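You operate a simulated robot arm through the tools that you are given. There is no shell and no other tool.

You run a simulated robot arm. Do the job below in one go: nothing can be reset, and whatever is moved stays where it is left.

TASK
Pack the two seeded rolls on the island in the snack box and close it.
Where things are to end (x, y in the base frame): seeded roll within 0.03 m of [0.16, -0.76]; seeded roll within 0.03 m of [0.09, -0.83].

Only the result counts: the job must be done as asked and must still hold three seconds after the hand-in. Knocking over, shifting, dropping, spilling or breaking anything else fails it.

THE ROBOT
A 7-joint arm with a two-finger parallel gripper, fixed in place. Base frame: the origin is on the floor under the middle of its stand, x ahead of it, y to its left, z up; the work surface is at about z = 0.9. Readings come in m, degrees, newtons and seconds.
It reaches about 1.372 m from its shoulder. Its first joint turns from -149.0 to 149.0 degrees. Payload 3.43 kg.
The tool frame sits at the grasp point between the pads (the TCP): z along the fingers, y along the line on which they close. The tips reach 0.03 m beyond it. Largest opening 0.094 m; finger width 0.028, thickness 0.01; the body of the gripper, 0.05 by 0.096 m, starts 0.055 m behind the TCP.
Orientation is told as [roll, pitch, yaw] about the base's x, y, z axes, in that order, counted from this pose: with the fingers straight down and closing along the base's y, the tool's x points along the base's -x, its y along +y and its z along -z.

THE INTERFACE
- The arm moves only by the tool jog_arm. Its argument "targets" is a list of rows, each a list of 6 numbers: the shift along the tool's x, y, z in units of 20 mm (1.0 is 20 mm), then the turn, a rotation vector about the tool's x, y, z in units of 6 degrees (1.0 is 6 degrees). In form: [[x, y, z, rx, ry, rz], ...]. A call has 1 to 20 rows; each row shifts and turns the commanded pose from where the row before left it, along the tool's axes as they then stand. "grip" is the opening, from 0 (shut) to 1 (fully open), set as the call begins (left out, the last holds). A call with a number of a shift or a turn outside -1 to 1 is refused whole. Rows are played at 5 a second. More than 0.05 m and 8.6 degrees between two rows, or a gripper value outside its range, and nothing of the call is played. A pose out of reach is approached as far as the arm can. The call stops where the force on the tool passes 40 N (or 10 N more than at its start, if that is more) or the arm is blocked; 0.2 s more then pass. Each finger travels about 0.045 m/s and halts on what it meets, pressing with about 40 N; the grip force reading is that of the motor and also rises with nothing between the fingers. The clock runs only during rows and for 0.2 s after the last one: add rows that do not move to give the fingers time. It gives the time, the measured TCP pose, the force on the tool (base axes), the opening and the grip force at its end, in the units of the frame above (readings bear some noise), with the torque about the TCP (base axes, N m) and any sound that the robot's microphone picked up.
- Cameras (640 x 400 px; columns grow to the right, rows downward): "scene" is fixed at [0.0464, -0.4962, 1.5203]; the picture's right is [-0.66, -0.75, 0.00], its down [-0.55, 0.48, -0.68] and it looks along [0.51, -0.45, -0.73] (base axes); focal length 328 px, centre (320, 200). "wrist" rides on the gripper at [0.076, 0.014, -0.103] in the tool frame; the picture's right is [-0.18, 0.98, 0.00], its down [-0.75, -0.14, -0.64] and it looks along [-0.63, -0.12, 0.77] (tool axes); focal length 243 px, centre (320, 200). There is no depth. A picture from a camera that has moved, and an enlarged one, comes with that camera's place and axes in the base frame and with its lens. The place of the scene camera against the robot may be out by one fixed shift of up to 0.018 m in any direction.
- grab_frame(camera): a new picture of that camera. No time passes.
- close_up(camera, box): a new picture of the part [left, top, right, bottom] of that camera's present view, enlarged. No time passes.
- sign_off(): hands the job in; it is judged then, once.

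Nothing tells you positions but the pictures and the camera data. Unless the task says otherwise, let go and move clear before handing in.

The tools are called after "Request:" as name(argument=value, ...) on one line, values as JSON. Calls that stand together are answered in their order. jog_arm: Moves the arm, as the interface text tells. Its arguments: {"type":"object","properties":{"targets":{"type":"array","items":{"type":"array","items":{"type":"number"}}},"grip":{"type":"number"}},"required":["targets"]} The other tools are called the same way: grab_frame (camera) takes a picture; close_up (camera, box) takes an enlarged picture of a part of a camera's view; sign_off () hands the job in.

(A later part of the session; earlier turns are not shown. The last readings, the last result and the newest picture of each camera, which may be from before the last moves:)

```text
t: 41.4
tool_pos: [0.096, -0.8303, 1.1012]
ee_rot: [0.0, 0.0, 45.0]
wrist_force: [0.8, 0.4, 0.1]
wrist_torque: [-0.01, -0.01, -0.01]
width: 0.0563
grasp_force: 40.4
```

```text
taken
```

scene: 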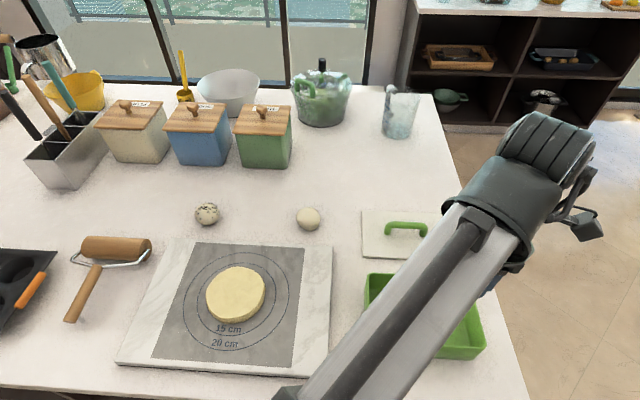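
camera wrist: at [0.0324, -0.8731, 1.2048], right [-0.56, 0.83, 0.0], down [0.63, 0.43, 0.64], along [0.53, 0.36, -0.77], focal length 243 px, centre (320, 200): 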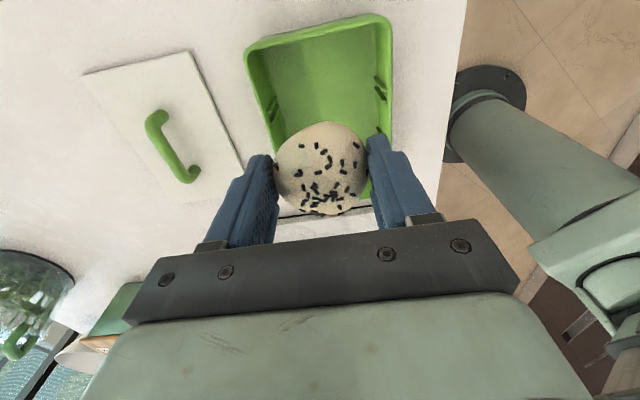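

I'm over the box at about (0.096, -0.830). After a small trim toward the slot centre I'll lower to just above rim level and check clearance.

Request:
jog_arm(targets=[[0.35, 0.25, 0.5, 0, 0, 0], [0, 0, 1, 0, 0, 0], [0, 0, 1, 0, 0, 0], [0, 0, 1, 0, 0, 0], [0, 0, 1, 0, 0, 0], [0, 0, 0.5, 0, 0, 0], [0, 0, 0, 0, 0, 0]])

Request:
grab_frame(camera="wrist")

Request:
grab_frame(camera="scene")

```text
t: 43.0
tool_pos: [0.0866, -0.8321, 1.0022]
ee_rot: [-0.1, 0.0, 44.9]
wrist_force: [-0.4, -0.2, -0.5]
wrist_torque: [0.0, 0.0, 0.01]
width: 0.056
grasp_force: 39.8
```

```text
taken
camera wrist: at [0.023, -0.8738, 1.1056], right [-0.56, 0.83, 0.0], down [0.63, 0.43, 0.64], along [0.53, 0.36, -0.77], focal length 243 px, centre (320, 200)
```

wrist: 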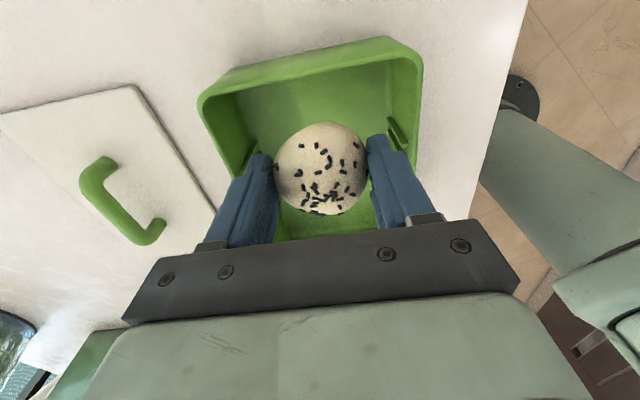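

```text
taken
```

scene: 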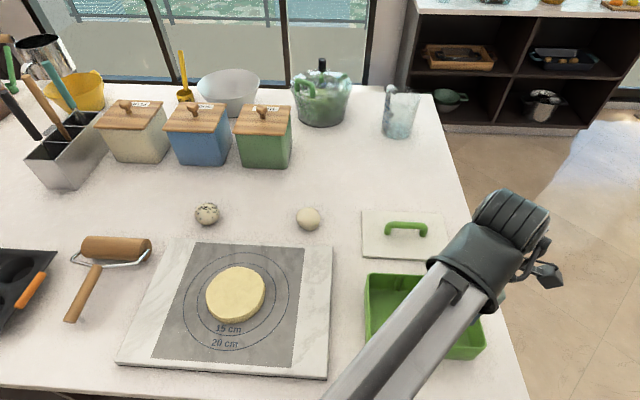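

The roll and both fingers are inside the rim with room on each side. I'll lower toward the floor of the box and finish in small steps.

Request:
jog_arm(targets=[[0, 0, 0.5, 0, 0, 0], [0, 0, 0.7, 0, 0, 0], [0, 0, 0.7, 0, 0, 0], [0, 0, 0.5, 0, 0, 0], [0, 0, 0.2, 0, 0, 0], [0, 0, 0.1, 0, 0, 0], [0, 0, 0, 0, 0, 0]])

Request:
grab_frame(camera="wrist")

```text
t: 44.6
tool_pos: [0.0865, -0.8308, 0.9484]
ee_rot: [0.0, -0.1, 44.9]
wrist_force: [0.4, -0.4, -1.1]
wrist_torque: [-0.01, -0.01, -0.01]
width: 0.0563
grasp_force: 40.6
```

```text
taken
camera wrist: at [0.0232, -0.8738, 1.052], right [-0.56, 0.83, 0.0], down [0.63, 0.43, 0.64], along [0.53, 0.36, -0.77], focal length 243 px, centre (320, 200)
```

wrist: 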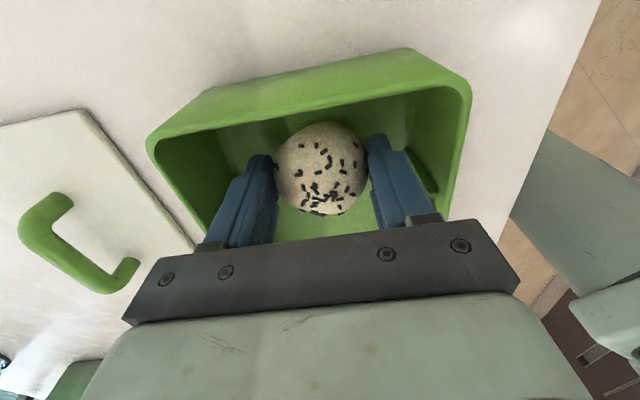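

There's clear space on both sides and no contact yet. I'm taking the last few millimetres down.

Request:
jog_arm(targets=[[0, 0, 0.1, 0, 0, 0], [0, 0, 0.1, 0, 0, 0], [0, 0, 0, 0, 0, 0]])

```text
t: 45.4
tool_pos: [0.0867, -0.8323, 0.9445]
ee_rot: [0.0, 0.0, 44.9]
wrist_force: [0.4, -0.9, -0.7]
wrist_torque: [0.02, 0.0, -0.01]
width: 0.0563
grasp_force: 39.6
```

Request:
jog_arm(targets=[[0, 0, 0.07, 0, 0, 0], [0, 0, 0, 0, 0, 0]])

```text
t: 46.0
tool_pos: [0.0878, -0.8324, 0.9438]
ee_rot: [-0.1, 0.0, 44.8]
wrist_force: [1.9, 1.8, 10.2]
wrist_torque: [0.14, 0.04, 0.01]
width: 0.0563
grasp_force: 40.0
```

The roll touches the box floor at TCP z 0.944. I'll open just enough to free it and rise straight up.

Request:
jog_arm(targets=[[0, 0, -0.03, 0, 0, 0], [0, 0, 0, 0, 0, 0], [0, 0, 0, 0, 0, 0], [0, 0, 0, 0, 0, 0]], grip=0.71)

Request:
grab_frame(camera="wrist")

```text
t: 47.0
tool_pos: [0.0869, -0.8325, 0.943]
ee_rot: [0.1, 0.0, 44.8]
wrist_force: [-0.6, 0.4, -0.2]
wrist_torque: [-0.01, 0.01, 0.0]
width: 0.0666
grasp_force: 0.1
```

```text
taken
camera wrist: at [0.0236, -0.8755, 1.0466], right [-0.56, 0.83, 0.0], down [0.63, 0.43, 0.64], along [0.53, 0.36, -0.77], focal length 243 px, centre (320, 200)
```

wrist: 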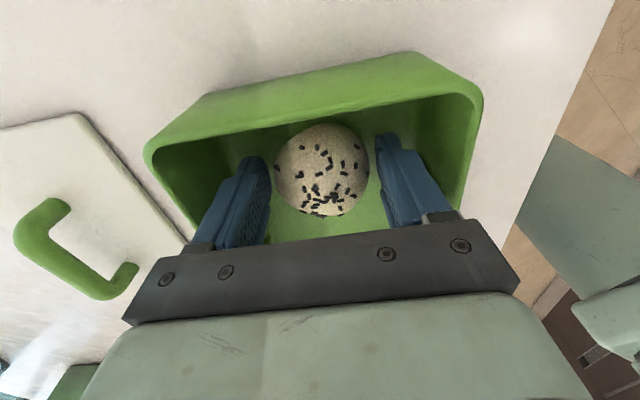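

The roll rests freely on the box floor with both fingers clear. I'll rise and head to the remaining seeded roll.

Request:
jog_arm(targets=[[0, 0, -0.4, 0, 0, 0], [0, 0, -0.6, 0, 0, 0], [0, 0, -1, 0, 0, 0], [0, 0, -1, 0, 0, 0], [0, 0, -1, 0, 0, 0], [0, 0, -1, 0, 0, 0], [0, 0, -1, 0, 0, 0], [0, 0, -1, 0, 0, 0], [0, 0, -0.9, 0, 0, 0], [0, 0, 0, 0, 0, 0]])

Request:
jog_arm(targets=[[-1, -0.5485, 0, 0, 0, 0], [-1, -0.5485, 0, 0, 0, 0], [-1, -0.5485, 0, 0, 0, 0], [-1, -0.5485, 0, 0, 0, 0], [-1, -0.5485, 0, 0, 0, 0], [-1, -0.5485, 0, 0, 0, 0], [-1, -0.5485, 0, 0, 0, 0], [-1, -0.5485, 0, 0, 0, 0], [-1, -0.5485, 0, 0, 0, 0], [-1, -0.5485, 0, 0, 0, 0], [-1, -0.5485, 0, 0, 0, 0], [-1, -0.5485, 0, 0, 0, 0], [-1, -0.5485, 0, 0, 0, 0], [-1, -0.5485, 0, 0, 0, 0], [-1, -0.5485, 0, 0, 0, 0], [-1, -0.5485, 0, 0, 0, 0], [-1, -0.5485, 0, 0, 0, 0], [-1, -0.5485, 0, 0, 0, 0], [-1, -0.5485, 0, 0, 0, 0], [-1, -0.5485, 0, 0, 0, 0]], grip=0.85)

Request:
grab_frame(camera="wrist")

Request:
grab_frame(camera="scene")

```text
t: 49.2
tool_pos: [0.0881, -0.8337, 1.1009]
ee_rot: [0.0, 0.0, 44.9]
wrist_force: [-0.1, -0.3, 0.3]
wrist_torque: [0.01, -0.01, -0.03]
width: 0.0668
grasp_force: 0.0
```

```text
t: 53.4
tool_pos: [0.5258, -0.7057, 1.1017]
ee_rot: [0.0, 0.0, 44.9]
wrist_force: [0.1, 0.2, -0.4]
wrist_torque: [0.01, 0.01, 0.0]
width: 0.0797
grasp_force: 0.1
```

```text
taken
camera wrist: at [0.4626, -0.7489, 1.205], right [-0.56, 0.83, 0.0], down [0.63, 0.43, 0.64], along [0.53, 0.36, -0.77], focal length 243 px, centre (320, 200)
```

wrist: 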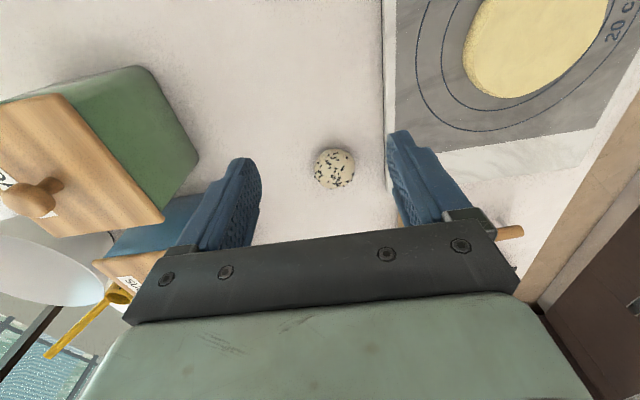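

```text
taken
```

scene: 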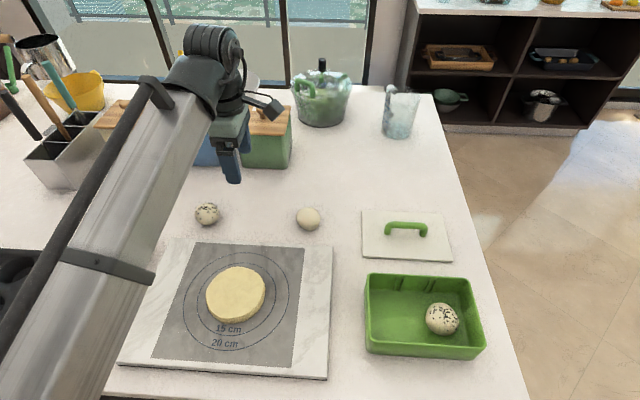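

Roll 2 sits at the right end of the box. Roll 1 triangulates to about (0.597, -0.633), so I'll move over it and descend part way for a check.

Request:
jog_arm(targets=[[-0.85, 0.01, 0.3, 0, 0, 0], [-0.85, 0.01, 0.3, 0, 0, 0], [-0.85, 0.01, 0.5, 0, 0, 0], [-0.85, 0.01, 0.5, 0, 0, 0], [-0.85, 0.01, 0.5, 0, 0, 0], [-0.85, 0.01, 0.5, 0, 0, 0], [0, 0, 0, 0, 0, 0]])

Request:
grab_frame(camera="wrist")

Request:
grab_frame(camera="scene")

```text
t: 55.0
tool_pos: [0.5973, -0.6319, 1.05]
ee_rot: [-0.1, 0.1, 45.0]
wrist_force: [-0.2, -0.3, 0.1]
wrist_torque: [0.01, -0.01, 0.0]
width: 0.08
grasp_force: 0.1
```

```text
taken
camera wrist: at [0.5334, -0.6762, 1.1533], right [-0.56, 0.83, 0.0], down [0.63, 0.43, 0.64], along [0.53, 0.36, -0.77], focal length 243 px, centre (320, 200)
```

wrist: 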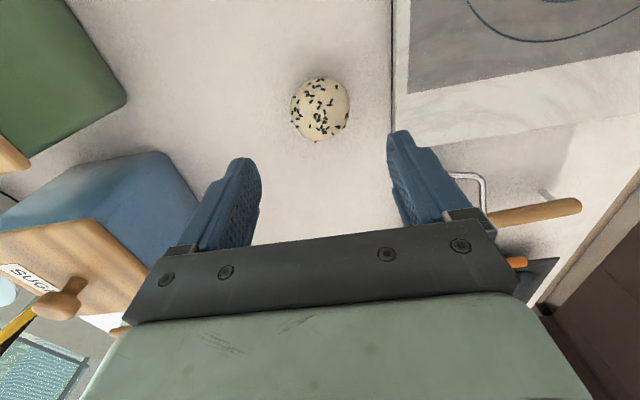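

```text
taken
```

scene: 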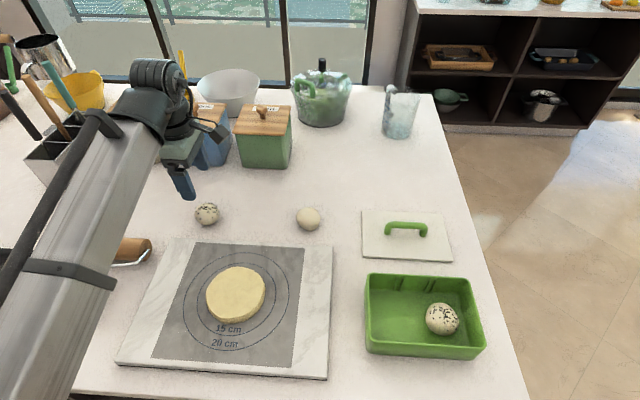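

Roll 1 is centred to about 2 mm, and the board and roller are clear of the fingers. Going down to grasp height.

Request:
jog_arm(targets=[[-0.1, -0.035, 0.9, 0, 0, 0], [0, 0, 1, 0, 0, 0], [0, 0, 1, 0, 0, 0], [0, 0, 1, 0, 0, 0], [0, 0, 1, 0, 0, 0], [0, 0, 0.65, 0, 0, 0], [0, 0, 0, 0, 0, 0]])

Request:
grab_frame(camera="wrist")

```text
t: 56.6
tool_pos: [0.5996, -0.6332, 0.9373]
ee_rot: [0.0, 0.0, 44.9]
wrist_force: [-0.4, -0.8, 0.4]
wrist_torque: [0.0, 0.01, -0.05]
width: 0.0802
grasp_force: 0.0
```

```text
taken
camera wrist: at [0.5355, -0.6758, 1.0415], right [-0.56, 0.83, 0.0], down [0.63, 0.43, 0.64], along [0.53, 0.36, -0.77], focal length 243 px, centre (320, 200)
```

wrist: 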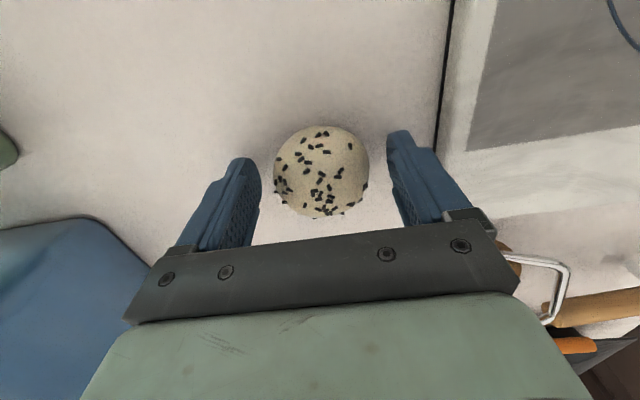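

The roll sits centred between the pads, so I'm closing on it.

Request:
jog_arm(targets=[[0, 0, 0, 0, 0, 0], [0, 0, 0, 0, 0, 0], [0, 0, 0, 0, 0, 0], [0, 0, 0, 0, 0, 0], [0, 0, 0, 0, 0, 0]], grip=0.52)

Request:
jog_arm(targets=[[0, 0, -0.4, 0, 0, 0], [0, 0, -0.8, 0, 0, 0], [0, 0, -1, 0, 0, 0], [0, 0, -1, 0, 0, 0], [0, 0, -1, 0, 0, 0], [0, 0, -1, 0, 0, 0], [0, 0, -1, 0, 0, 0], [0, 0, -1, 0, 0, 0], [0, 0, -0.95, 0, 0, 0], [0, 0, 0, 0, 0, 0]])

Request:
grab_frame(camera="wrist")

```text
t: 57.8
tool_pos: [0.5988, -0.6332, 0.9378]
ee_rot: [0.0, 0.0, 44.9]
wrist_force: [0.2, -1.3, 0.2]
wrist_torque: [0.04, -0.05, 0.02]
width: 0.0559
grasp_force: 40.5
```

```text
t: 60.0
tool_pos: [0.6019, -0.634, 1.103]
ee_rot: [-0.1, 0.0, 44.8]
wrist_force: [-0.2, 0.0, -0.3]
wrist_torque: [0.01, 0.0, 0.02]
width: 0.0556
grasp_force: 40.4
```

```text
taken
camera wrist: at [0.5382, -0.6762, 1.206], right [-0.56, 0.83, 0.0], down [0.63, 0.43, 0.64], along [0.53, 0.36, -0.77], focal length 243 px, centre (320, 200)
```

wrist: 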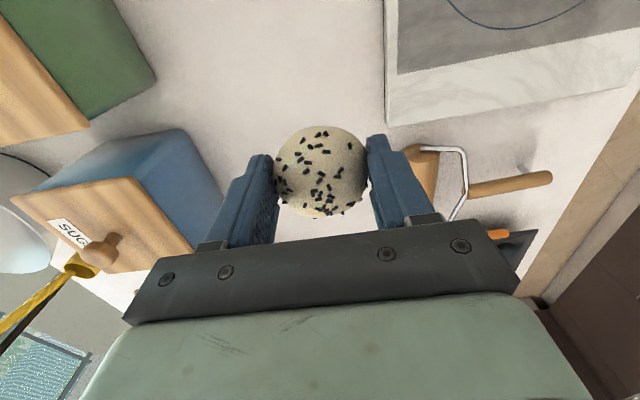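

Roll 1 is held and lifted. I'll carry it across to the other end of the box.

Request:
jog_arm(targets=[[0.6, 0.333, 0, 0, 0, 0], [1, 0.555, 0, 0, 0, 0], [1, 0.555, 0, 0, 0, 0], [1, 0.555, 0, 0, 0, 0], [1, 0.555, 0, 0, 0, 0], [1, 0.555, 0, 0, 0, 0], [1, 0.555, 0, 0, 0, 0], [1, 0.555, 0, 0, 0, 0], [1, 0.555, 0, 0, 0, 0], [1, 0.555, 0, 0, 0, 0], [1, 0.555, 0, 0, 0, 0], [1, 0.555, 0, 0, 0, 0], [1, 0.555, 0, 0, 0, 0], [1, 0.555, 0, 0, 0, 0], [1, 0.555, 0, 0, 0, 0], [1, 0.555, 0, 0, 0, 0], [1, 0.555, 0, 0, 0, 0], [1, 0.555, 0, 0, 0, 0], [1, 0.555, 0, 0, 0, 0], [0.6, 0.333, 0, 0, 0, 0]])

Request:
jog_arm(targets=[[0, 0, 0, 0, 0, 0]])

Request:
grab_frame(camera="wrist")

Request:
grab_frame(camera="scene")

```text
t: 64.2
tool_pos: [0.1763, -0.7533, 1.1011]
ee_rot: [0.0, 0.1, 44.9]
wrist_force: [-0.8, -0.9, -0.1]
wrist_torque: [0.0, 0.02, -0.02]
width: 0.0553
grasp_force: 40.2
```

```text
t: 64.6
tool_pos: [0.1766, -0.7524, 1.1001]
ee_rot: [0.0, 0.0, 44.9]
wrist_force: [0.1, 0.0, -1.0]
wrist_torque: [0.0, -0.01, 0.02]
width: 0.0561
grasp_force: 40.5
```

```text
taken
camera wrist: at [0.1131, -0.7957, 1.2036], right [-0.56, 0.83, 0.0], down [0.63, 0.43, 0.64], along [0.53, 0.36, -0.77], focal length 243 px, centre (320, 200)
```

wrist: 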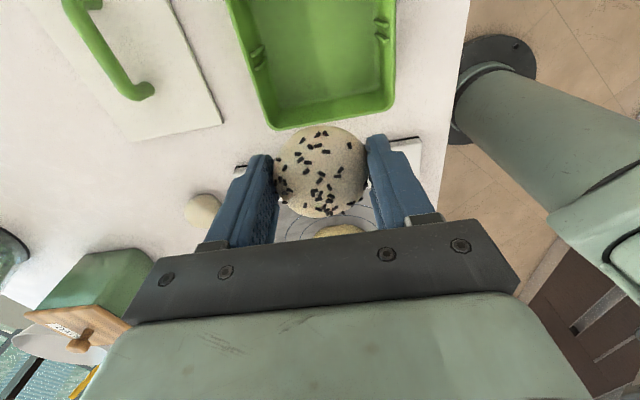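

```text
taken
```

scene: 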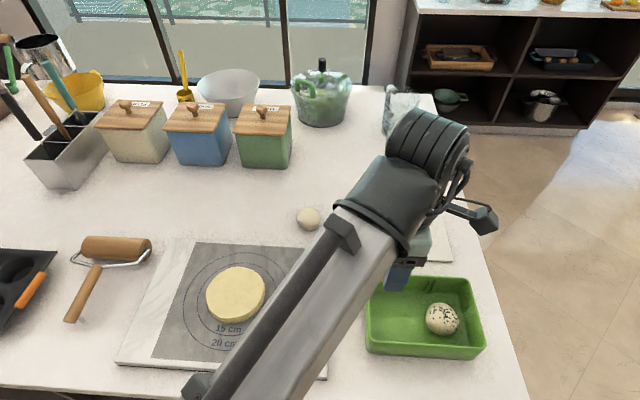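

I'm over the box but about 2.5 cm short in the diagonal direction. I'll trim that and lower to rim level for a check.

Request:
jog_arm(targets=[[0.64, 0.19, 0, 0, 0, 0], [0.63, 0.18, 0, 0, 0, 0], [0, 0, 0.9, 0, 0, 0], [0, 0, 1, 0, 0, 0], [0, 0, 1, 0, 0, 0], [0, 0, 1, 0, 0, 0], [0, 0, 1, 0, 0, 0], [0, 0, 0, 0, 0, 0]])

Request:
grab_frame(camera="wrist")

Request:
close_up(camera="scene", box=[340, 240, 500, 370])

```text
t: 66.4
tool_pos: [0.1554, -0.7646, 1.0035]
ee_rot: [0.1, 0.0, 44.9]
wrist_force: [0.9, 0.5, -1.1]
wrist_torque: [0.01, 0.0, -0.03]
width: 0.0558
grasp_force: 39.9
```

```text
taken
camera wrist: at [0.0908, -0.8077, 1.1072], right [-0.56, 0.83, 0.0], down [0.63, 0.43, 0.64], along [0.53, 0.36, -0.77], focal length 243 px, centre (320, 200)
```

wrist: 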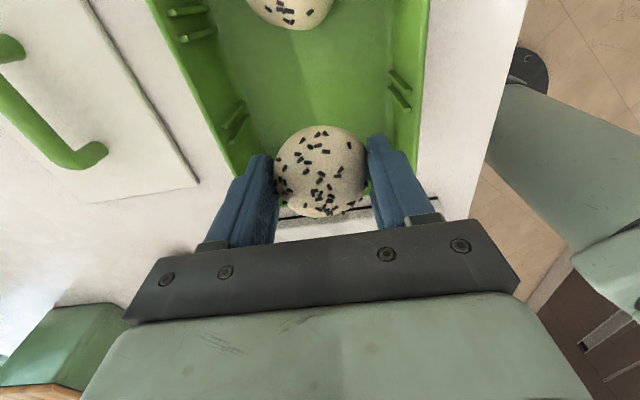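

```text
3.08 times, centred on (420, 305) of scene
camera zoom: at [0.0464, -0.4962, 1.5203], right [-0.66, -0.75, 0.0], down [-0.55, 0.48, -0.68], along [0.51, -0.45, -0.73], focal length 1008 px, centre (12, -123)
```

zoom: 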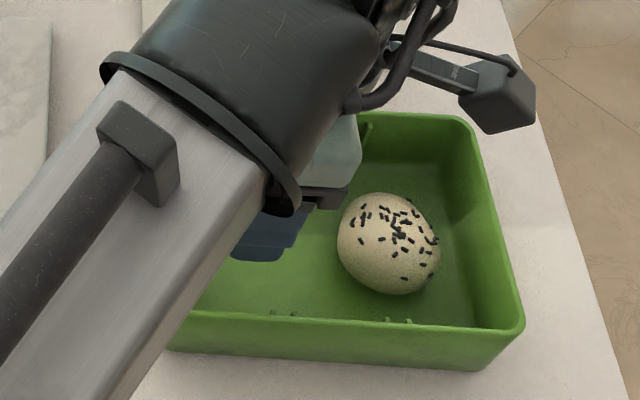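

The fingers and roll sit inside the walls, so I'll nudge 2 mm away from the end wall and lower.

Request:
jog_arm(targets=[[0.1, 0, 0.4, 0, 0, 0], [0, 0, 0.7, 0, 0, 0], [0, 0, 0.7, 0, 0, 0], [0, 0, 0.5, 0, 0, 0], [0, 0, 0.3, 0, 0, 0], [0, 0, 0.15, 0, 0, 0], [0, 0, 0, 0, 0, 0]])

Request:
grab_frame(camera="wrist")

```text
t: 68.0
tool_pos: [0.1531, -0.7668, 0.95]
ee_rot: [0.0, 0.0, 44.9]
wrist_force: [0.9, 0.2, -0.6]
wrist_torque: [0.01, 0.0, 0.02]
width: 0.0557
grasp_force: 40.0
```

```text
taken
camera wrist: at [0.09, -0.8094, 1.0542], right [-0.56, 0.83, 0.0], down [0.63, 0.43, 0.64], along [0.53, 0.36, -0.77], focal length 243 px, centre (320, 200)
```

wrist: 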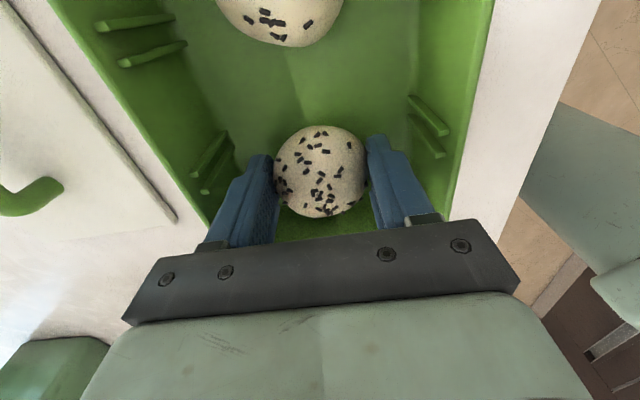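

Clear all round with no contact. I'm taking the last few millimetres to the floor.

Request:
jog_arm(targets=[[0, 0, 0.1, 0, 0, 0], [0, 0, 0.1, 0, 0, 0], [0, 0, 0.05, 0, 0, 0], [0, 0, 0, 0, 0, 0]])

```text
t: 69.0
tool_pos: [0.1535, -0.7656, 0.9443]
ee_rot: [0.1, 0.1, 44.9]
wrist_force: [0.1, -0.2, -0.8]
wrist_torque: [0.01, -0.01, -0.05]
width: 0.0555
grasp_force: 40.3
```

Request:
jog_arm(targets=[[0, 0, 0.07, 0, 0, 0], [0, 0, 0, 0, 0, 0]])

```text
t: 69.6
tool_pos: [0.1532, -0.7662, 0.9434]
ee_rot: [0.0, 0.0, 44.8]
wrist_force: [-1.3, 0.7, 12.3]
wrist_torque: [0.26, 0.12, -0.02]
width: 0.0554
grasp_force: 40.0
```

The roll is on the box floor, so I'll release it with a small opening and rise straight up.

Request:
jog_arm(targets=[[0, 0, -0.04, 0, 0, 0], [0, 0, 0, 0, 0, 0], [0, 0, 0, 0, 0, 0], [0, 0, 0, 0, 0, 0]], grip=0.71)

Request:
jog_arm(targets=[[0, 0, -0.4, 0, 0, 0], [0, 0, -0.6, 0, 0, 0], [0, 0, -1, 0, 0, 0], [0, 0, -1, 0, 0, 0], [0, 0, -1, 0, 0, 0], [0, 0, -1, 0, 0, 0], [0, 0, -1, 0, 0, 0], [0, 0, -1, 0, 0, 0], [0, 0, -0.9, 0, 0, 0], [0, 0, 0, 0, 0, 0]])

Request:
grab_frame(camera="wrist")

Request:
grab_frame(camera="scene")

```text
t: 70.6
tool_pos: [0.1532, -0.7666, 0.9432]
ee_rot: [0.0, 0.0, 44.9]
wrist_force: [-0.5, -0.3, 0.4]
wrist_torque: [-0.01, -0.04, 0.0]
width: 0.0665
grasp_force: 0.1
```

```text
t: 72.8
tool_pos: [0.1529, -0.7657, 1.1013]
ee_rot: [0.0, 0.0, 44.8]
wrist_force: [-0.2, -0.5, 0.4]
wrist_torque: [-0.01, 0.0, 0.01]
width: 0.0668
grasp_force: 0.1
```

```text
taken
camera wrist: at [0.0893, -0.8081, 1.2051], right [-0.56, 0.83, 0.0], down [0.63, 0.43, 0.64], along [0.53, 0.36, -0.77], focal length 243 px, centre (320, 200)
```

wrist: 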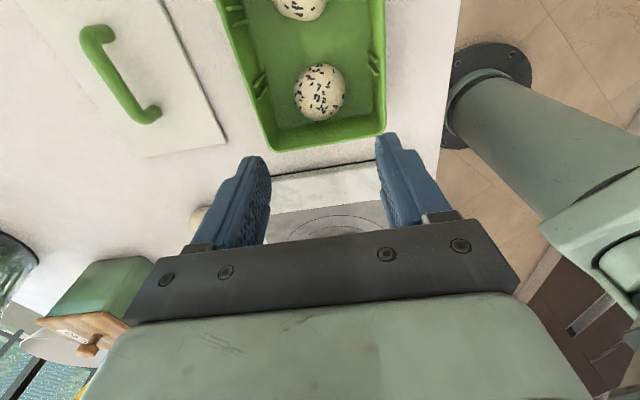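

```text
taken
```

scene: 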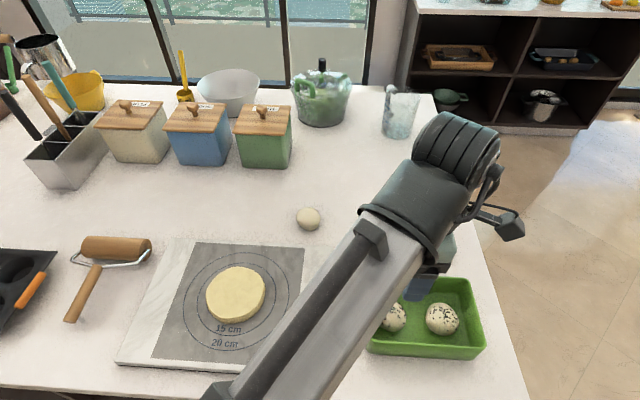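

Both seeded rolls sit in the box. Next I go back over the lid's handle with the gripper fully open.

Request:
jog_arm(targets=[[0.242, -0.918, 0, 0, 0, 0], [0.242, -0.918, 0, 0, 0, 0], [0.242, -0.918, 0, 0, 0, 0], [0.242, -0.918, 0, 0, 0, 0], [0.242, -0.918, 0, 0, 0, 0], [0.242, -0.918, 0, 0, 0, 0], [0.242, -0.918, 0, 0, 0, 0], [0.242, -0.918, 0, 0, 0, 0], [0.242, -0.918, 0, 0, 0, 0], [0.242, -0.918, 0, 0, 0, 0], [0.242, -0.918, 0, 0, 0, 0], [0, 0, 0, 0, 0, 0]], grip=1)

Request:
grab_frame(camera="wrist")

Request:
close_up(camera="scene", box=[340, 200, 520, 370])

```text
t: 75.4
tool_pos: [0.2573, -0.9471, 1.1008]
ee_rot: [0.0, 0.0, 44.8]
wrist_force: [0.2, 0.2, 0.3]
wrist_torque: [0.01, 0.0, 0.0]
width: 0.094
grasp_force: 0.0
```

```text
taken
camera wrist: at [0.194, -0.989, 1.2042], right [-0.56, 0.83, 0.0], down [0.63, 0.43, 0.64], along [0.53, 0.36, -0.77], focal length 243 px, centre (320, 200)
```

wrist: 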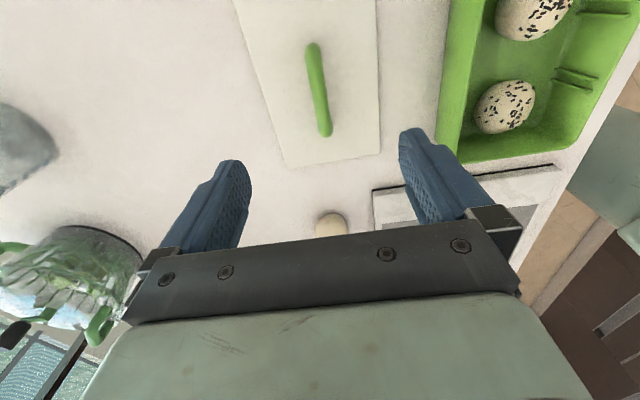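

```text
2.35 times, centred on (430, 285) of scene
camera zoom: at [0.0464, -0.4962, 1.5203], right [-0.66, -0.75, 0.0], down [-0.55, 0.48, -0.68], along [0.51, -0.45, -0.73], focal length 771 px, centre (61, 0)
```

zoom: 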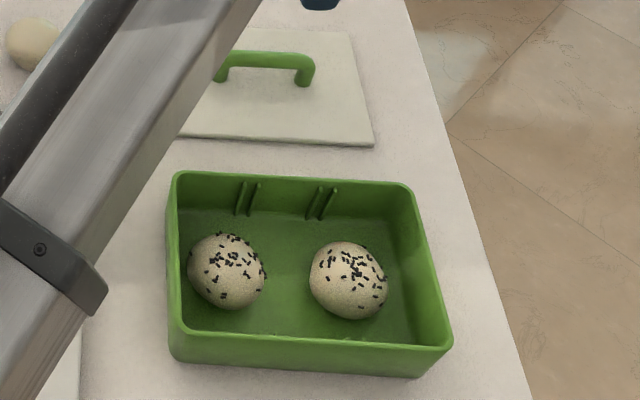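

Both rolls lie at about (0.154, -0.762) and (0.088, -0.826), within tolerance, and the handle is lined up below. I'll descend to the same height I released it at.

Request:
jog_arm(targets=[[-0.04, -0.03, 0.7, 0, 0, 0], [0, 0, 1, 0, 0, 0], [0, 0, 1, 0, 0, 0], [0, 0, 1, 0, 0, 0], [0, 0, 1, 0, 0, 0], [0, 0, 1, 0, 0, 0], [0, 0, 1, 0, 0, 0], [0, 0, 0.7, 0, 0, 0], [0, 0, 0.2, 0, 0, 0], [0, 0, 0, 0, 0, 0]])

Request:
grab_frame(camera="wrist")

```text
t: 77.6
tool_pos: [0.2596, -0.9468, 0.9484]
ee_rot: [-0.1, 0.0, 44.8]
wrist_force: [-0.2, -0.2, 0.3]
wrist_torque: [0.0, -0.01, 0.02]
width: 0.0941
grasp_force: 0.0
```

```text
taken
camera wrist: at [0.1957, -0.9896, 1.0526], right [-0.56, 0.83, 0.0], down [0.63, 0.43, 0.64], along [0.53, 0.36, -0.77], focal length 243 px, centre (320, 200)
```

wrist: 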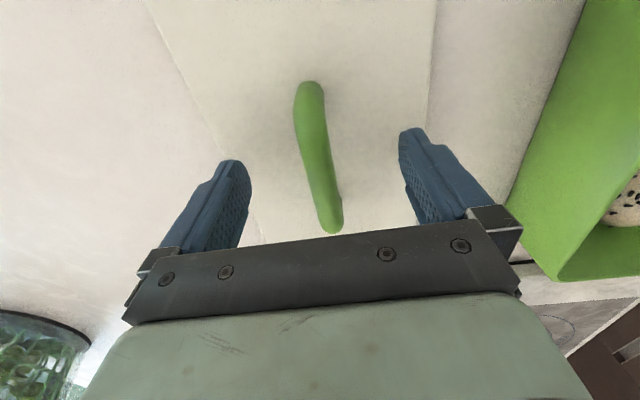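

The handle is in the same place between the fingers as the first time, so I'm closing and lifting slowly.

Request:
jog_arm(targets=[[0, 0, 0, 0, 0, 0], [0, 0, 0, 0, 0, 0], [0, 0, 0, 0, 0, 0], [0, 0, 0, 0, 0, 0], [0, 0, 0, 0, 0, 0], [0, 0, 0, 0, 0, 0], [0, 0, 0, 0, 0, 0]], grip=0)

Request:
grab_frame(camera="wrist")

Request:
jog_arm(targets=[[0, 0, -0.3, 0, 0, 0], [0, 0, -0.7, 0, 0, 0], [0, 0, -1, 0, 0, 0], [0, 0, -1, 0, 0, 0], [0, 0, -1, 0, 0, 0], [0, 0, -1, 0, 0, 0], [0, 0, -1, 0, 0, 0], [0, 0, -1, 0, 0, 0], [0, 0, -0.8, 0, 0, 0], [0, 0, 0, 0, 0, 0]])

Request:
grab_frame(camera="wrist")

Request:
grab_frame(camera="scene")

```text
t: 79.2
tool_pos: [0.2591, -0.9468, 0.9494]
ee_rot: [0.1, 0.0, 44.9]
wrist_force: [-0.1, 0.5, 0.4]
wrist_torque: [-0.05, -0.02, 0.01]
width: 0.0145
grasp_force: 40.3
```

```text
taken
camera wrist: at [0.1957, -0.9896, 1.0527], right [-0.56, 0.83, 0.0], down [0.63, 0.43, 0.64], along [0.53, 0.36, -0.77], focal length 243 px, centre (320, 200)
```

wrist: 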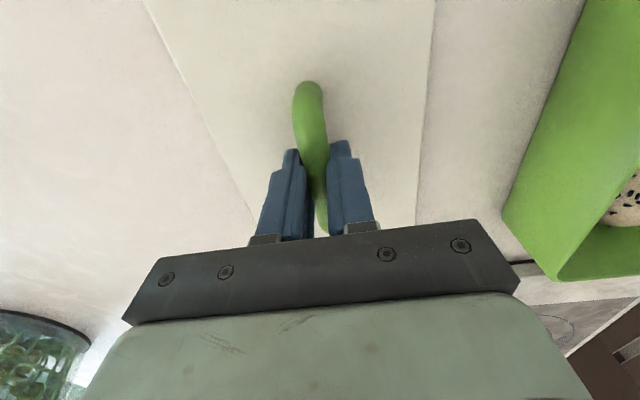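

```text
t: 81.4
tool_pos: [0.2602, -0.9467, 1.105]
ee_rot: [0.0, 0.0, 44.8]
wrist_force: [0.0, 0.4, -0.5]
wrist_torque: [0.0, 0.02, -0.02]
width: 0.0149
grasp_force: 40.0
```

```text
taken
camera wrist: at [0.1968, -0.9899, 1.2085], right [-0.56, 0.83, 0.0], down [0.63, 0.43, 0.64], along [0.53, 0.36, -0.77], focal length 243 px, centre (320, 200)
```

wrist: 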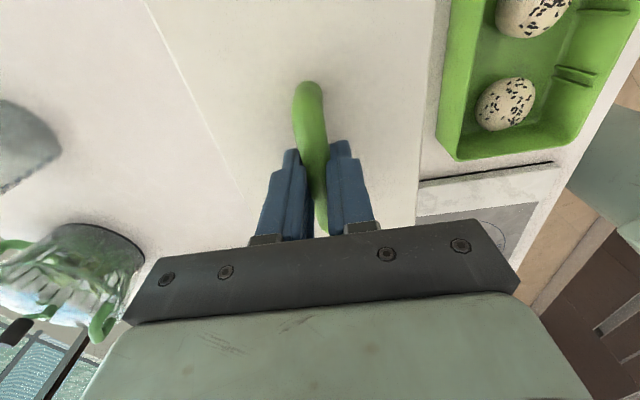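

```text
taken
```

scene: 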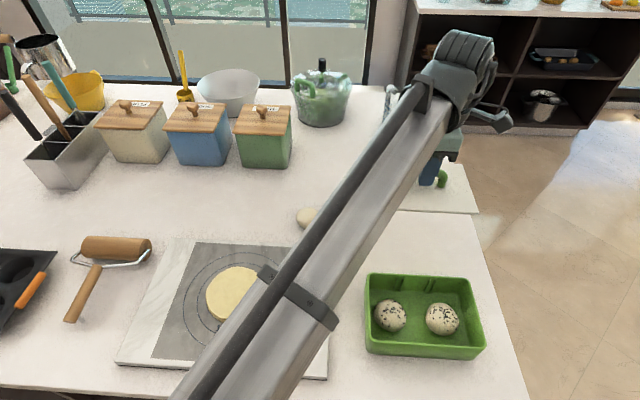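

The lid is back in hand and level. I'll carry it straight back over the box at height.

Request:
jog_arm(targets=[[0, 0.5, 0, 0, 0, 0], [0, 1, 0, 0, 0, 0], [0, 1, 0, 0, 0, 0], [0, 1, 0, 0, 0, 0], [0, 1, 0, 0, 0, 0], [0, 1, 0, 0, 0, 0], [0, 1, 0, 0, 0, 0], [0, 1, 0, 0, 0, 0], [0, 1, 0, 0, 0, 0], [0, 1, 0, 0, 0, 0], [0, 0.6, 0, 0, 0, 0], [0, 0, 0, 0, 0, 0]])

Request:
jog_arm(targets=[[0, 0, 0, 0, 0, 0]])

Request:
grab_frame(camera="wrist")

Request:
close_up(camera="scene", box=[340, 220, 520, 380])

```text
t: 84.0
tool_pos: [0.1172, -0.804, 1.1073]
ee_rot: [0.0, 0.0, 45.0]
wrist_force: [0.4, 0.6, 0.1]
wrist_torque: [0.02, 0.01, 0.01]
width: 0.0145
grasp_force: 39.5
```

```text
t: 84.4
tool_pos: [0.1174, -0.8048, 1.1064]
ee_rot: [-0.1, -0.1, 44.9]
wrist_force: [-0.1, 0.3, -0.8]
wrist_torque: [0.03, 0.03, 0.0]
width: 0.0145
grasp_force: 39.8
```

```text
taken
camera wrist: at [0.0536, -0.8469, 1.2096], right [-0.56, 0.83, 0.0], down [0.63, 0.43, 0.64], along [0.53, 0.36, -0.77], focal length 243 px, centre (320, 200)
```

wrist: 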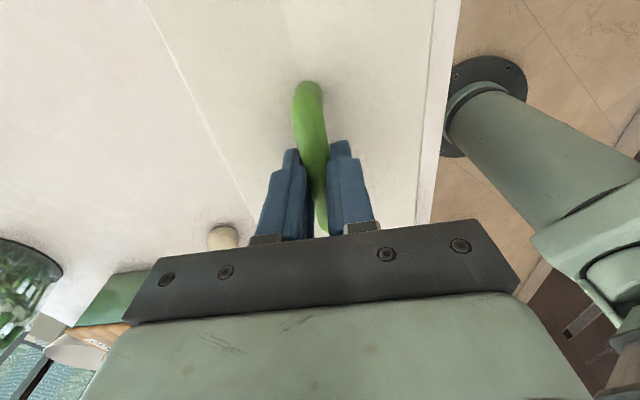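

```text
2.50 times, centred on (430, 300) of scene
camera zoom: at [0.0464, -0.4962, 1.5203], right [-0.66, -0.75, 0.0], down [-0.55, 0.48, -0.68], along [0.51, -0.45, -0.73], focal length 819 px, centre (45, -50)
```

zoom: 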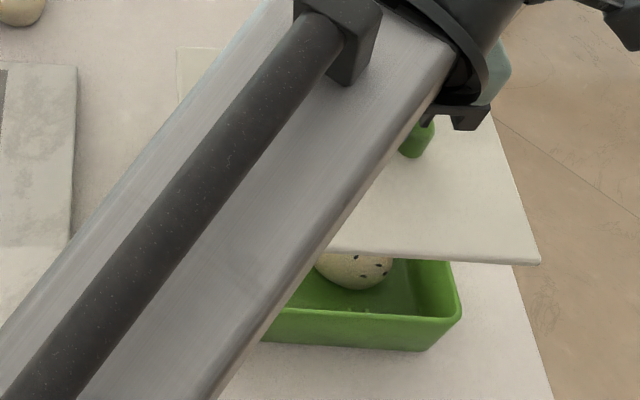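

The lid hangs over the box at its original x–y to about 1 mm. I'll trim that and lower to just above the rim.

Request:
jog_arm(targets=[[0, 0.07, 0.6, 0, 0, 0], [0, 0, 0.9, 0, 0, 0], [0, 0, 0.9, 0, 0, 0], [0, 0, 0.9, 0, 0, 0], [0, 0, 0.7, 0, 0, 0], [0, 0, 0.4, 0, 0, 0], [0, 0, 0, 0, 0, 0]])

Request:
close_up(camera="scene", box=[340, 240, 520, 380])

Request:
grab_frame(camera="wrist")

```text
t: 86.0
tool_pos: [0.1148, -0.8031, 1.0179]
ee_rot: [0.0, 0.0, 45.0]
wrist_force: [-1.1, 0.6, -1.2]
wrist_torque: [-0.02, 0.04, 0.01]
width: 0.0144
grasp_force: 40.0
```

```text
2.86 times, centred on (430, 310) of scene
camera zoom: at [0.0464, -0.4962, 1.5203], right [-0.66, -0.75, 0.0], down [-0.55, 0.48, -0.68], along [0.51, -0.45, -0.73], focal length 936 px, centre (6, -114)
```

zoom: 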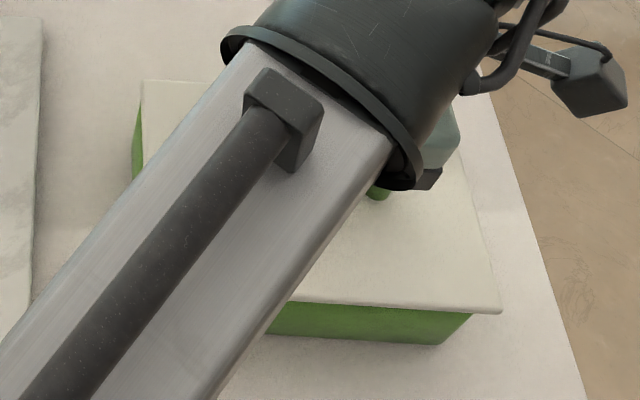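

```text
taken
camera wrist: at [0.0518, -0.8462, 1.1209], right [-0.56, 0.83, 0.0], down [0.63, 0.43, 0.64], along [0.53, 0.36, -0.77], focal length 243 px, centre (320, 200)
```

wrist: 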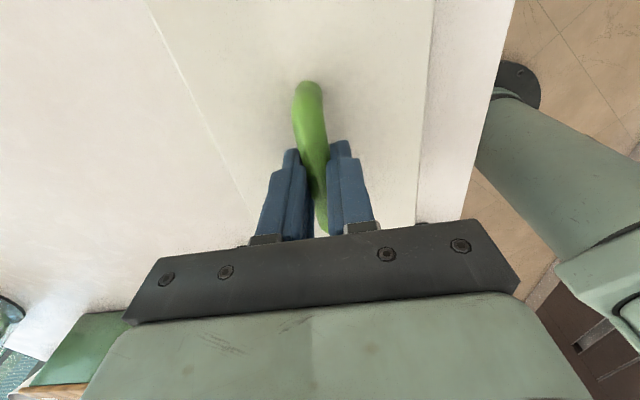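

The lid is about 8 mm above the rim and within 1–2 mm of its original spot. I'll correct 1 mm and lower in small steps until it seats.

Request:
jog_arm(targets=[[-0.05, 0, 0.1, 0, 0, 0], [0, 0, 0.1, 0, 0, 0], [0, 0, 0.1, 0, 0, 0], [0, 0, 0, 0, 0, 0]])

Request:
close_up(camera="scene", box=[340, 240, 520, 380])

```text
t: 87.0
tool_pos: [0.1153, -0.8018, 1.0115]
ee_rot: [0.0, 0.0, 45.0]
wrist_force: [1.3, -1.0, 4.1]
wrist_torque: [0.02, -0.04, -0.05]
width: 0.0144
grasp_force: 40.2
```

```text
2.86 times, centred on (430, 310) of scene
camera zoom: at [0.0464, -0.4962, 1.5203], right [-0.66, -0.75, 0.0], down [-0.55, 0.48, -0.68], along [0.51, -0.45, -0.73], focal length 936 px, centre (6, -114)
```

zoom: 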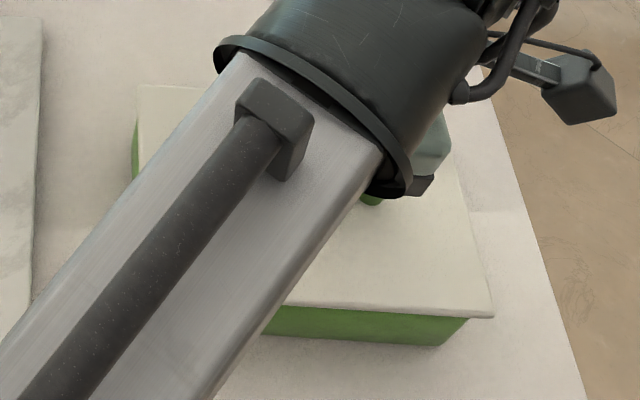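

Light contact of 4 N, but by the corner pixels the lid sits about 2 mm off its original place and slightly high. I'll raise a touch, shift 2 mm back, and lower again.

Request:
jog_arm(targets=[[0, 0, -0.15, 0, 0, 0], [0, -0.1, 0, 0, 0, 0], [0, 0, 0.1, 0, 0, 0], [0, 0, 0.1, 0, 0, 0], [0, 0, 0, 0, 0, 0]])

Request:
close_up(camera="scene", box=[340, 240, 520, 380])

```text
t: 88.2
tool_pos: [0.1171, -0.8028, 1.0101]
ee_rot: [-0.2, 0.1, 45.0]
wrist_force: [4.1, -5.4, 30.9]
wrist_torque: [0.17, -0.28, -0.03]
width: 0.0143
grasp_force: 39.4
```

```text
2.86 times, centred on (430, 310) of scene
camera zoom: at [0.0464, -0.4962, 1.5203], right [-0.66, -0.75, 0.0], down [-0.55, 0.48, -0.68], along [0.51, -0.45, -0.73], focal length 936 px, centre (6, -114)
```

zoom: 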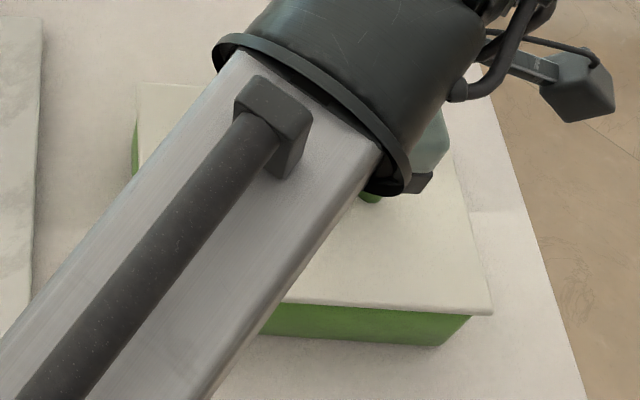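

The lid is firmly on the rim at 31 N, its corner pixels within about 1 mm of the original. I heard a snap when it first came loose, so I'll correct the last millimetre, press down evenly and listen.

Request:
jog_arm(targets=[[0, 0, -0.15, 0, 0, 0], [0.07, 0, 0, 0, 0, 0], [0, 0, 0.1, 0, 0, 0], [0, 0, 0.03, 0, 0, 0], [0, 0, 0, 0, 0, 0]])

Request:
close_up(camera="scene", box=[340, 240, 520, 380])

```text
t: 89.4
tool_pos: [0.1168, -0.8024, 1.0114]
ee_rot: [0.0, 0.1, 44.9]
wrist_force: [-2.5, 9.7, 21.4]
wrist_torque: [0.32, -0.13, 0.0]
width: 0.0145
grasp_force: 39.9
```

```text
2.86 times, centred on (430, 310) of scene
camera zoom: at [0.0464, -0.4962, 1.5203], right [-0.66, -0.75, 0.0], down [-0.55, 0.48, -0.68], along [0.51, -0.45, -0.73], focal length 936 px, centre (6, -114)
```

zoom: 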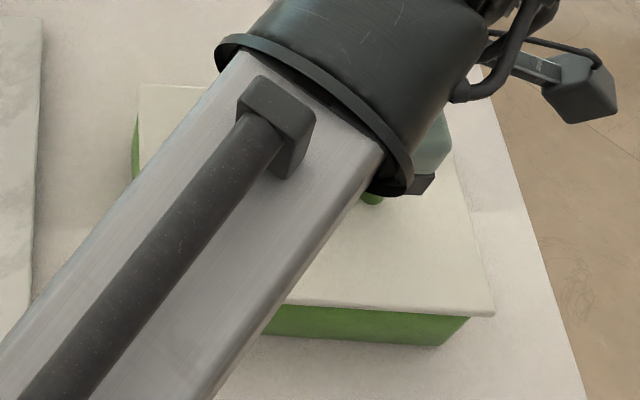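

The corners now match the original. I'll press a bit more and listen for a click.

Request:
jog_arm(targets=[[0, 0, 0.02, 0, 0, 0], [0, 0, 0.015, 0, 0, 0], [0, 0, 0, 0, 0, 0]])

Request:
close_up(camera="wrist", box=[140, 0, 524, 240])

```text
t: 90.2
tool_pos: [0.1165, -0.8029, 1.0105]
ee_rot: [-0.1, 0.1, 44.9]
wrist_force: [-2.2, 14.2, 35.0]
wrist_torque: [0.23, -0.08, 0.03]
width: 0.015
grasp_force: 39.9
```

```text
1.67 times, centred on (332, 120) of wrist
camera zoom: at [0.0531, -0.8457, 1.1143], right [-0.56, 0.83, 0.0], down [0.63, 0.43, 0.64], along [0.53, 0.36, -0.77], focal length 404 px, centre (300, 333)
```

zoom: 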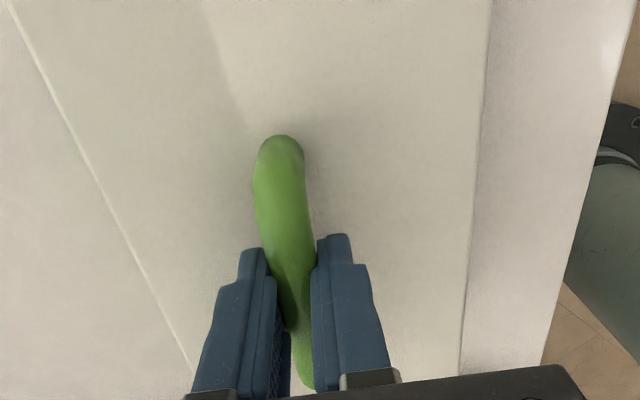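

No further click, and the lid is at its original height to within 1 mm, so it's seated. I'll unload most of the press before letting go.

Request:
jog_arm(targets=[[0, 0, -0.03, 0, 0, 0], [0, 0, -0.03, 0, 0, 0], [0, 0, 0, 0, 0, 0]])

```text
t: 91.0
tool_pos: [0.1166, -0.8046, 1.011]
ee_rot: [0.0, 0.0, 45.0]
wrist_force: [1.7, 7.6, 17.4]
wrist_torque: [-0.01, 0.06, -0.04]
width: 0.0146
grasp_force: 40.0
```

Request:
jog_arm(targets=[[0, 0, -0.025, 0, 0, 0], [0, 0, -0.015, 0, 0, 0], [0, 0, 0, 0, 0, 0]])

```text
t: 91.8
tool_pos: [0.1164, -0.8044, 1.0115]
ee_rot: [-0.1, 0.1, 44.9]
wrist_force: [-0.1, -2.5, 3.5]
wrist_torque: [-0.18, 0.04, 0.02]
width: 0.0145
grasp_force: 40.2
```

Only 3.5 N remains, so I'm opening the gripper and checking before rising.

Request:
jog_arm(targets=[[0, 0, 0, 0, 0, 0], [0, 0, 0, 0, 0, 0], [0, 0, 0, 0, 0, 0], [0, 0, 0, 0, 0, 0], [0, 0, 0, 0, 0, 0], [0, 0, 0, 0, 0, 0]], grip=1)

Request:
grab_frame(camera="wrist")

Request:
close_up(camera="scene", box=[340, 240, 520, 380])

```text
t: 93.2
tool_pos: [0.1176, -0.8047, 1.011]
ee_rot: [0.0, 0.1, 44.9]
wrist_force: [-1.0, -0.3, 0.5]
wrist_torque: [-0.03, 0.0, 0.01]
width: 0.0939
grasp_force: 0.1
heard: snap
```

```text
taken
camera wrist: at [0.0535, -0.8469, 1.1145], right [-0.56, 0.83, 0.0], down [0.63, 0.43, 0.64], along [0.53, 0.36, -0.77], focal length 243 px, centre (320, 200)
```

wrist: 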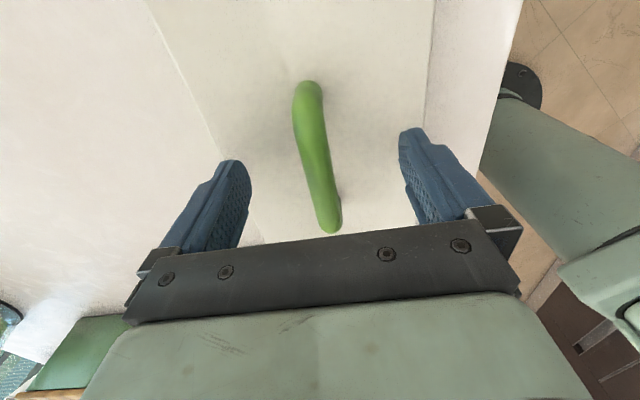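

```text
2.86 times, centred on (430, 310) of scene
camera zoom: at [0.0464, -0.4962, 1.5203], right [-0.66, -0.75, 0.0], down [-0.55, 0.48, -0.68], along [0.51, -0.45, -0.73], focal length 936 px, centre (6, -114)
```

zoom: 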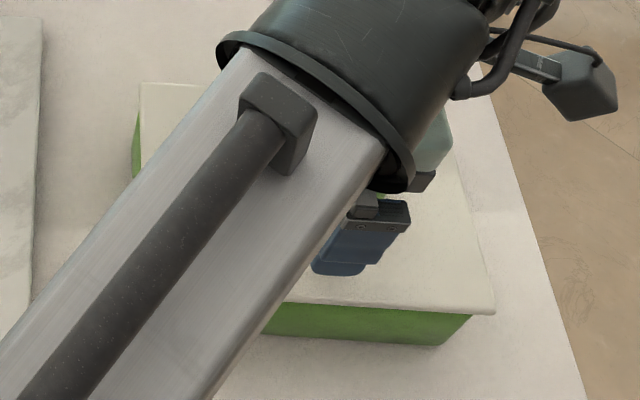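

A snap sounded on release, matching the one at the first grasp, which suggests the lid has latched. I'll rise straight up and move clear to inspect.

Request:
jog_arm(targets=[[0, 0, -0.3, 0, 0, 0], [0, 0, -0.7, 0, 0, 0], [0, 0, -1, 0, 0, 0], [0, 0, -1, 0, 0, 0], [0, 0, -1, 0, 0, 0], [0, 0, -1, 0, 0, 0], [0, 0, -1, 0, 0, 0], [0, 0, -1, 0, 0, 0], [0, 0, 0, 0, 0, 0]])

Request:
jog_arm(targets=[[0, -1, 0, 0, 0, 0], [0, -1, 0, 0, 0, 0], [0, -1, 0, 0, 0, 0], [0, -1, 0, 0, 0, 0], [0, -1, 0, 0, 0, 0], [0, -1, 0, 0, 0, 0], [0, -1, 0, 0, 0, 0], [0, -1, 0, 0, 0, 0], [0, -1, 0, 0, 0, 0], [0, -1, 0, 0, 0, 0], [0, 0, 0, 0, 0, 0]])

Request:
grab_frame(camera="scene")

Request:
grab_frame(camera="wrist")

Request:
close_up(camera="scene", box=[340, 240, 520, 380])

```text
t: 95.2
tool_pos: [0.1164, -0.8044, 1.1496]
ee_rot: [0.1, 0.1, 44.9]
wrist_force: [0.2, 0.1, 0.6]
wrist_torque: [-0.04, -0.02, 0.01]
width: 0.0938
grasp_force: 0.0
```

```text
t: 97.6
tool_pos: [0.2552, -0.9465, 1.15]
ee_rot: [0.0, 0.1, 44.9]
wrist_force: [0.4, 0.3, 0.3]
wrist_torque: [0.01, 0.03, 0.01]
width: 0.0942
grasp_force: 0.0
```

```text
taken
```

scene: 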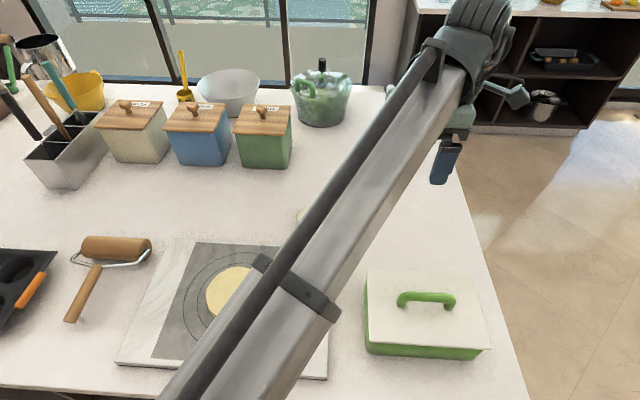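

```text
taken
camera wrist: at [0.1923, -0.9887, 1.2541], right [-0.56, 0.83, 0.0], down [0.63, 0.43, 0.64], along [0.53, 0.36, -0.77], focal length 243 px, centre (320, 200)
```

wrist: 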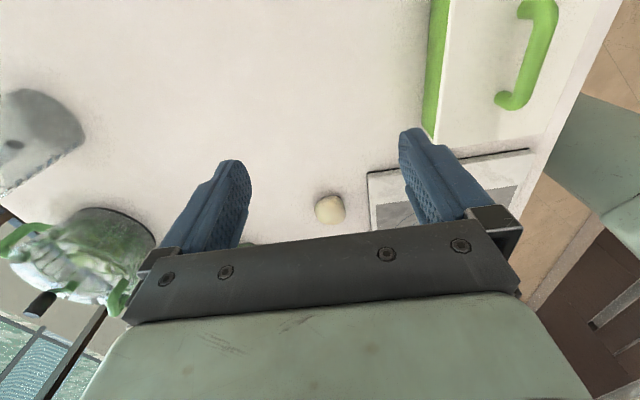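

```text
2.86 times, centred on (430, 310) of scene
camera zoom: at [0.0464, -0.4962, 1.5203], right [-0.66, -0.75, 0.0], down [-0.55, 0.48, -0.68], along [0.51, -0.45, -0.73], focal length 936 px, centre (6, -114)
```

zoom: 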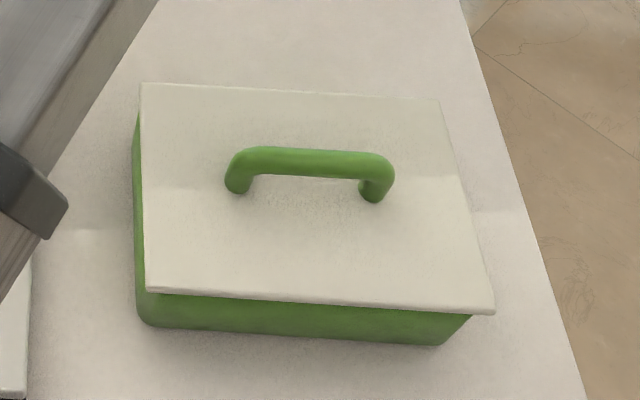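

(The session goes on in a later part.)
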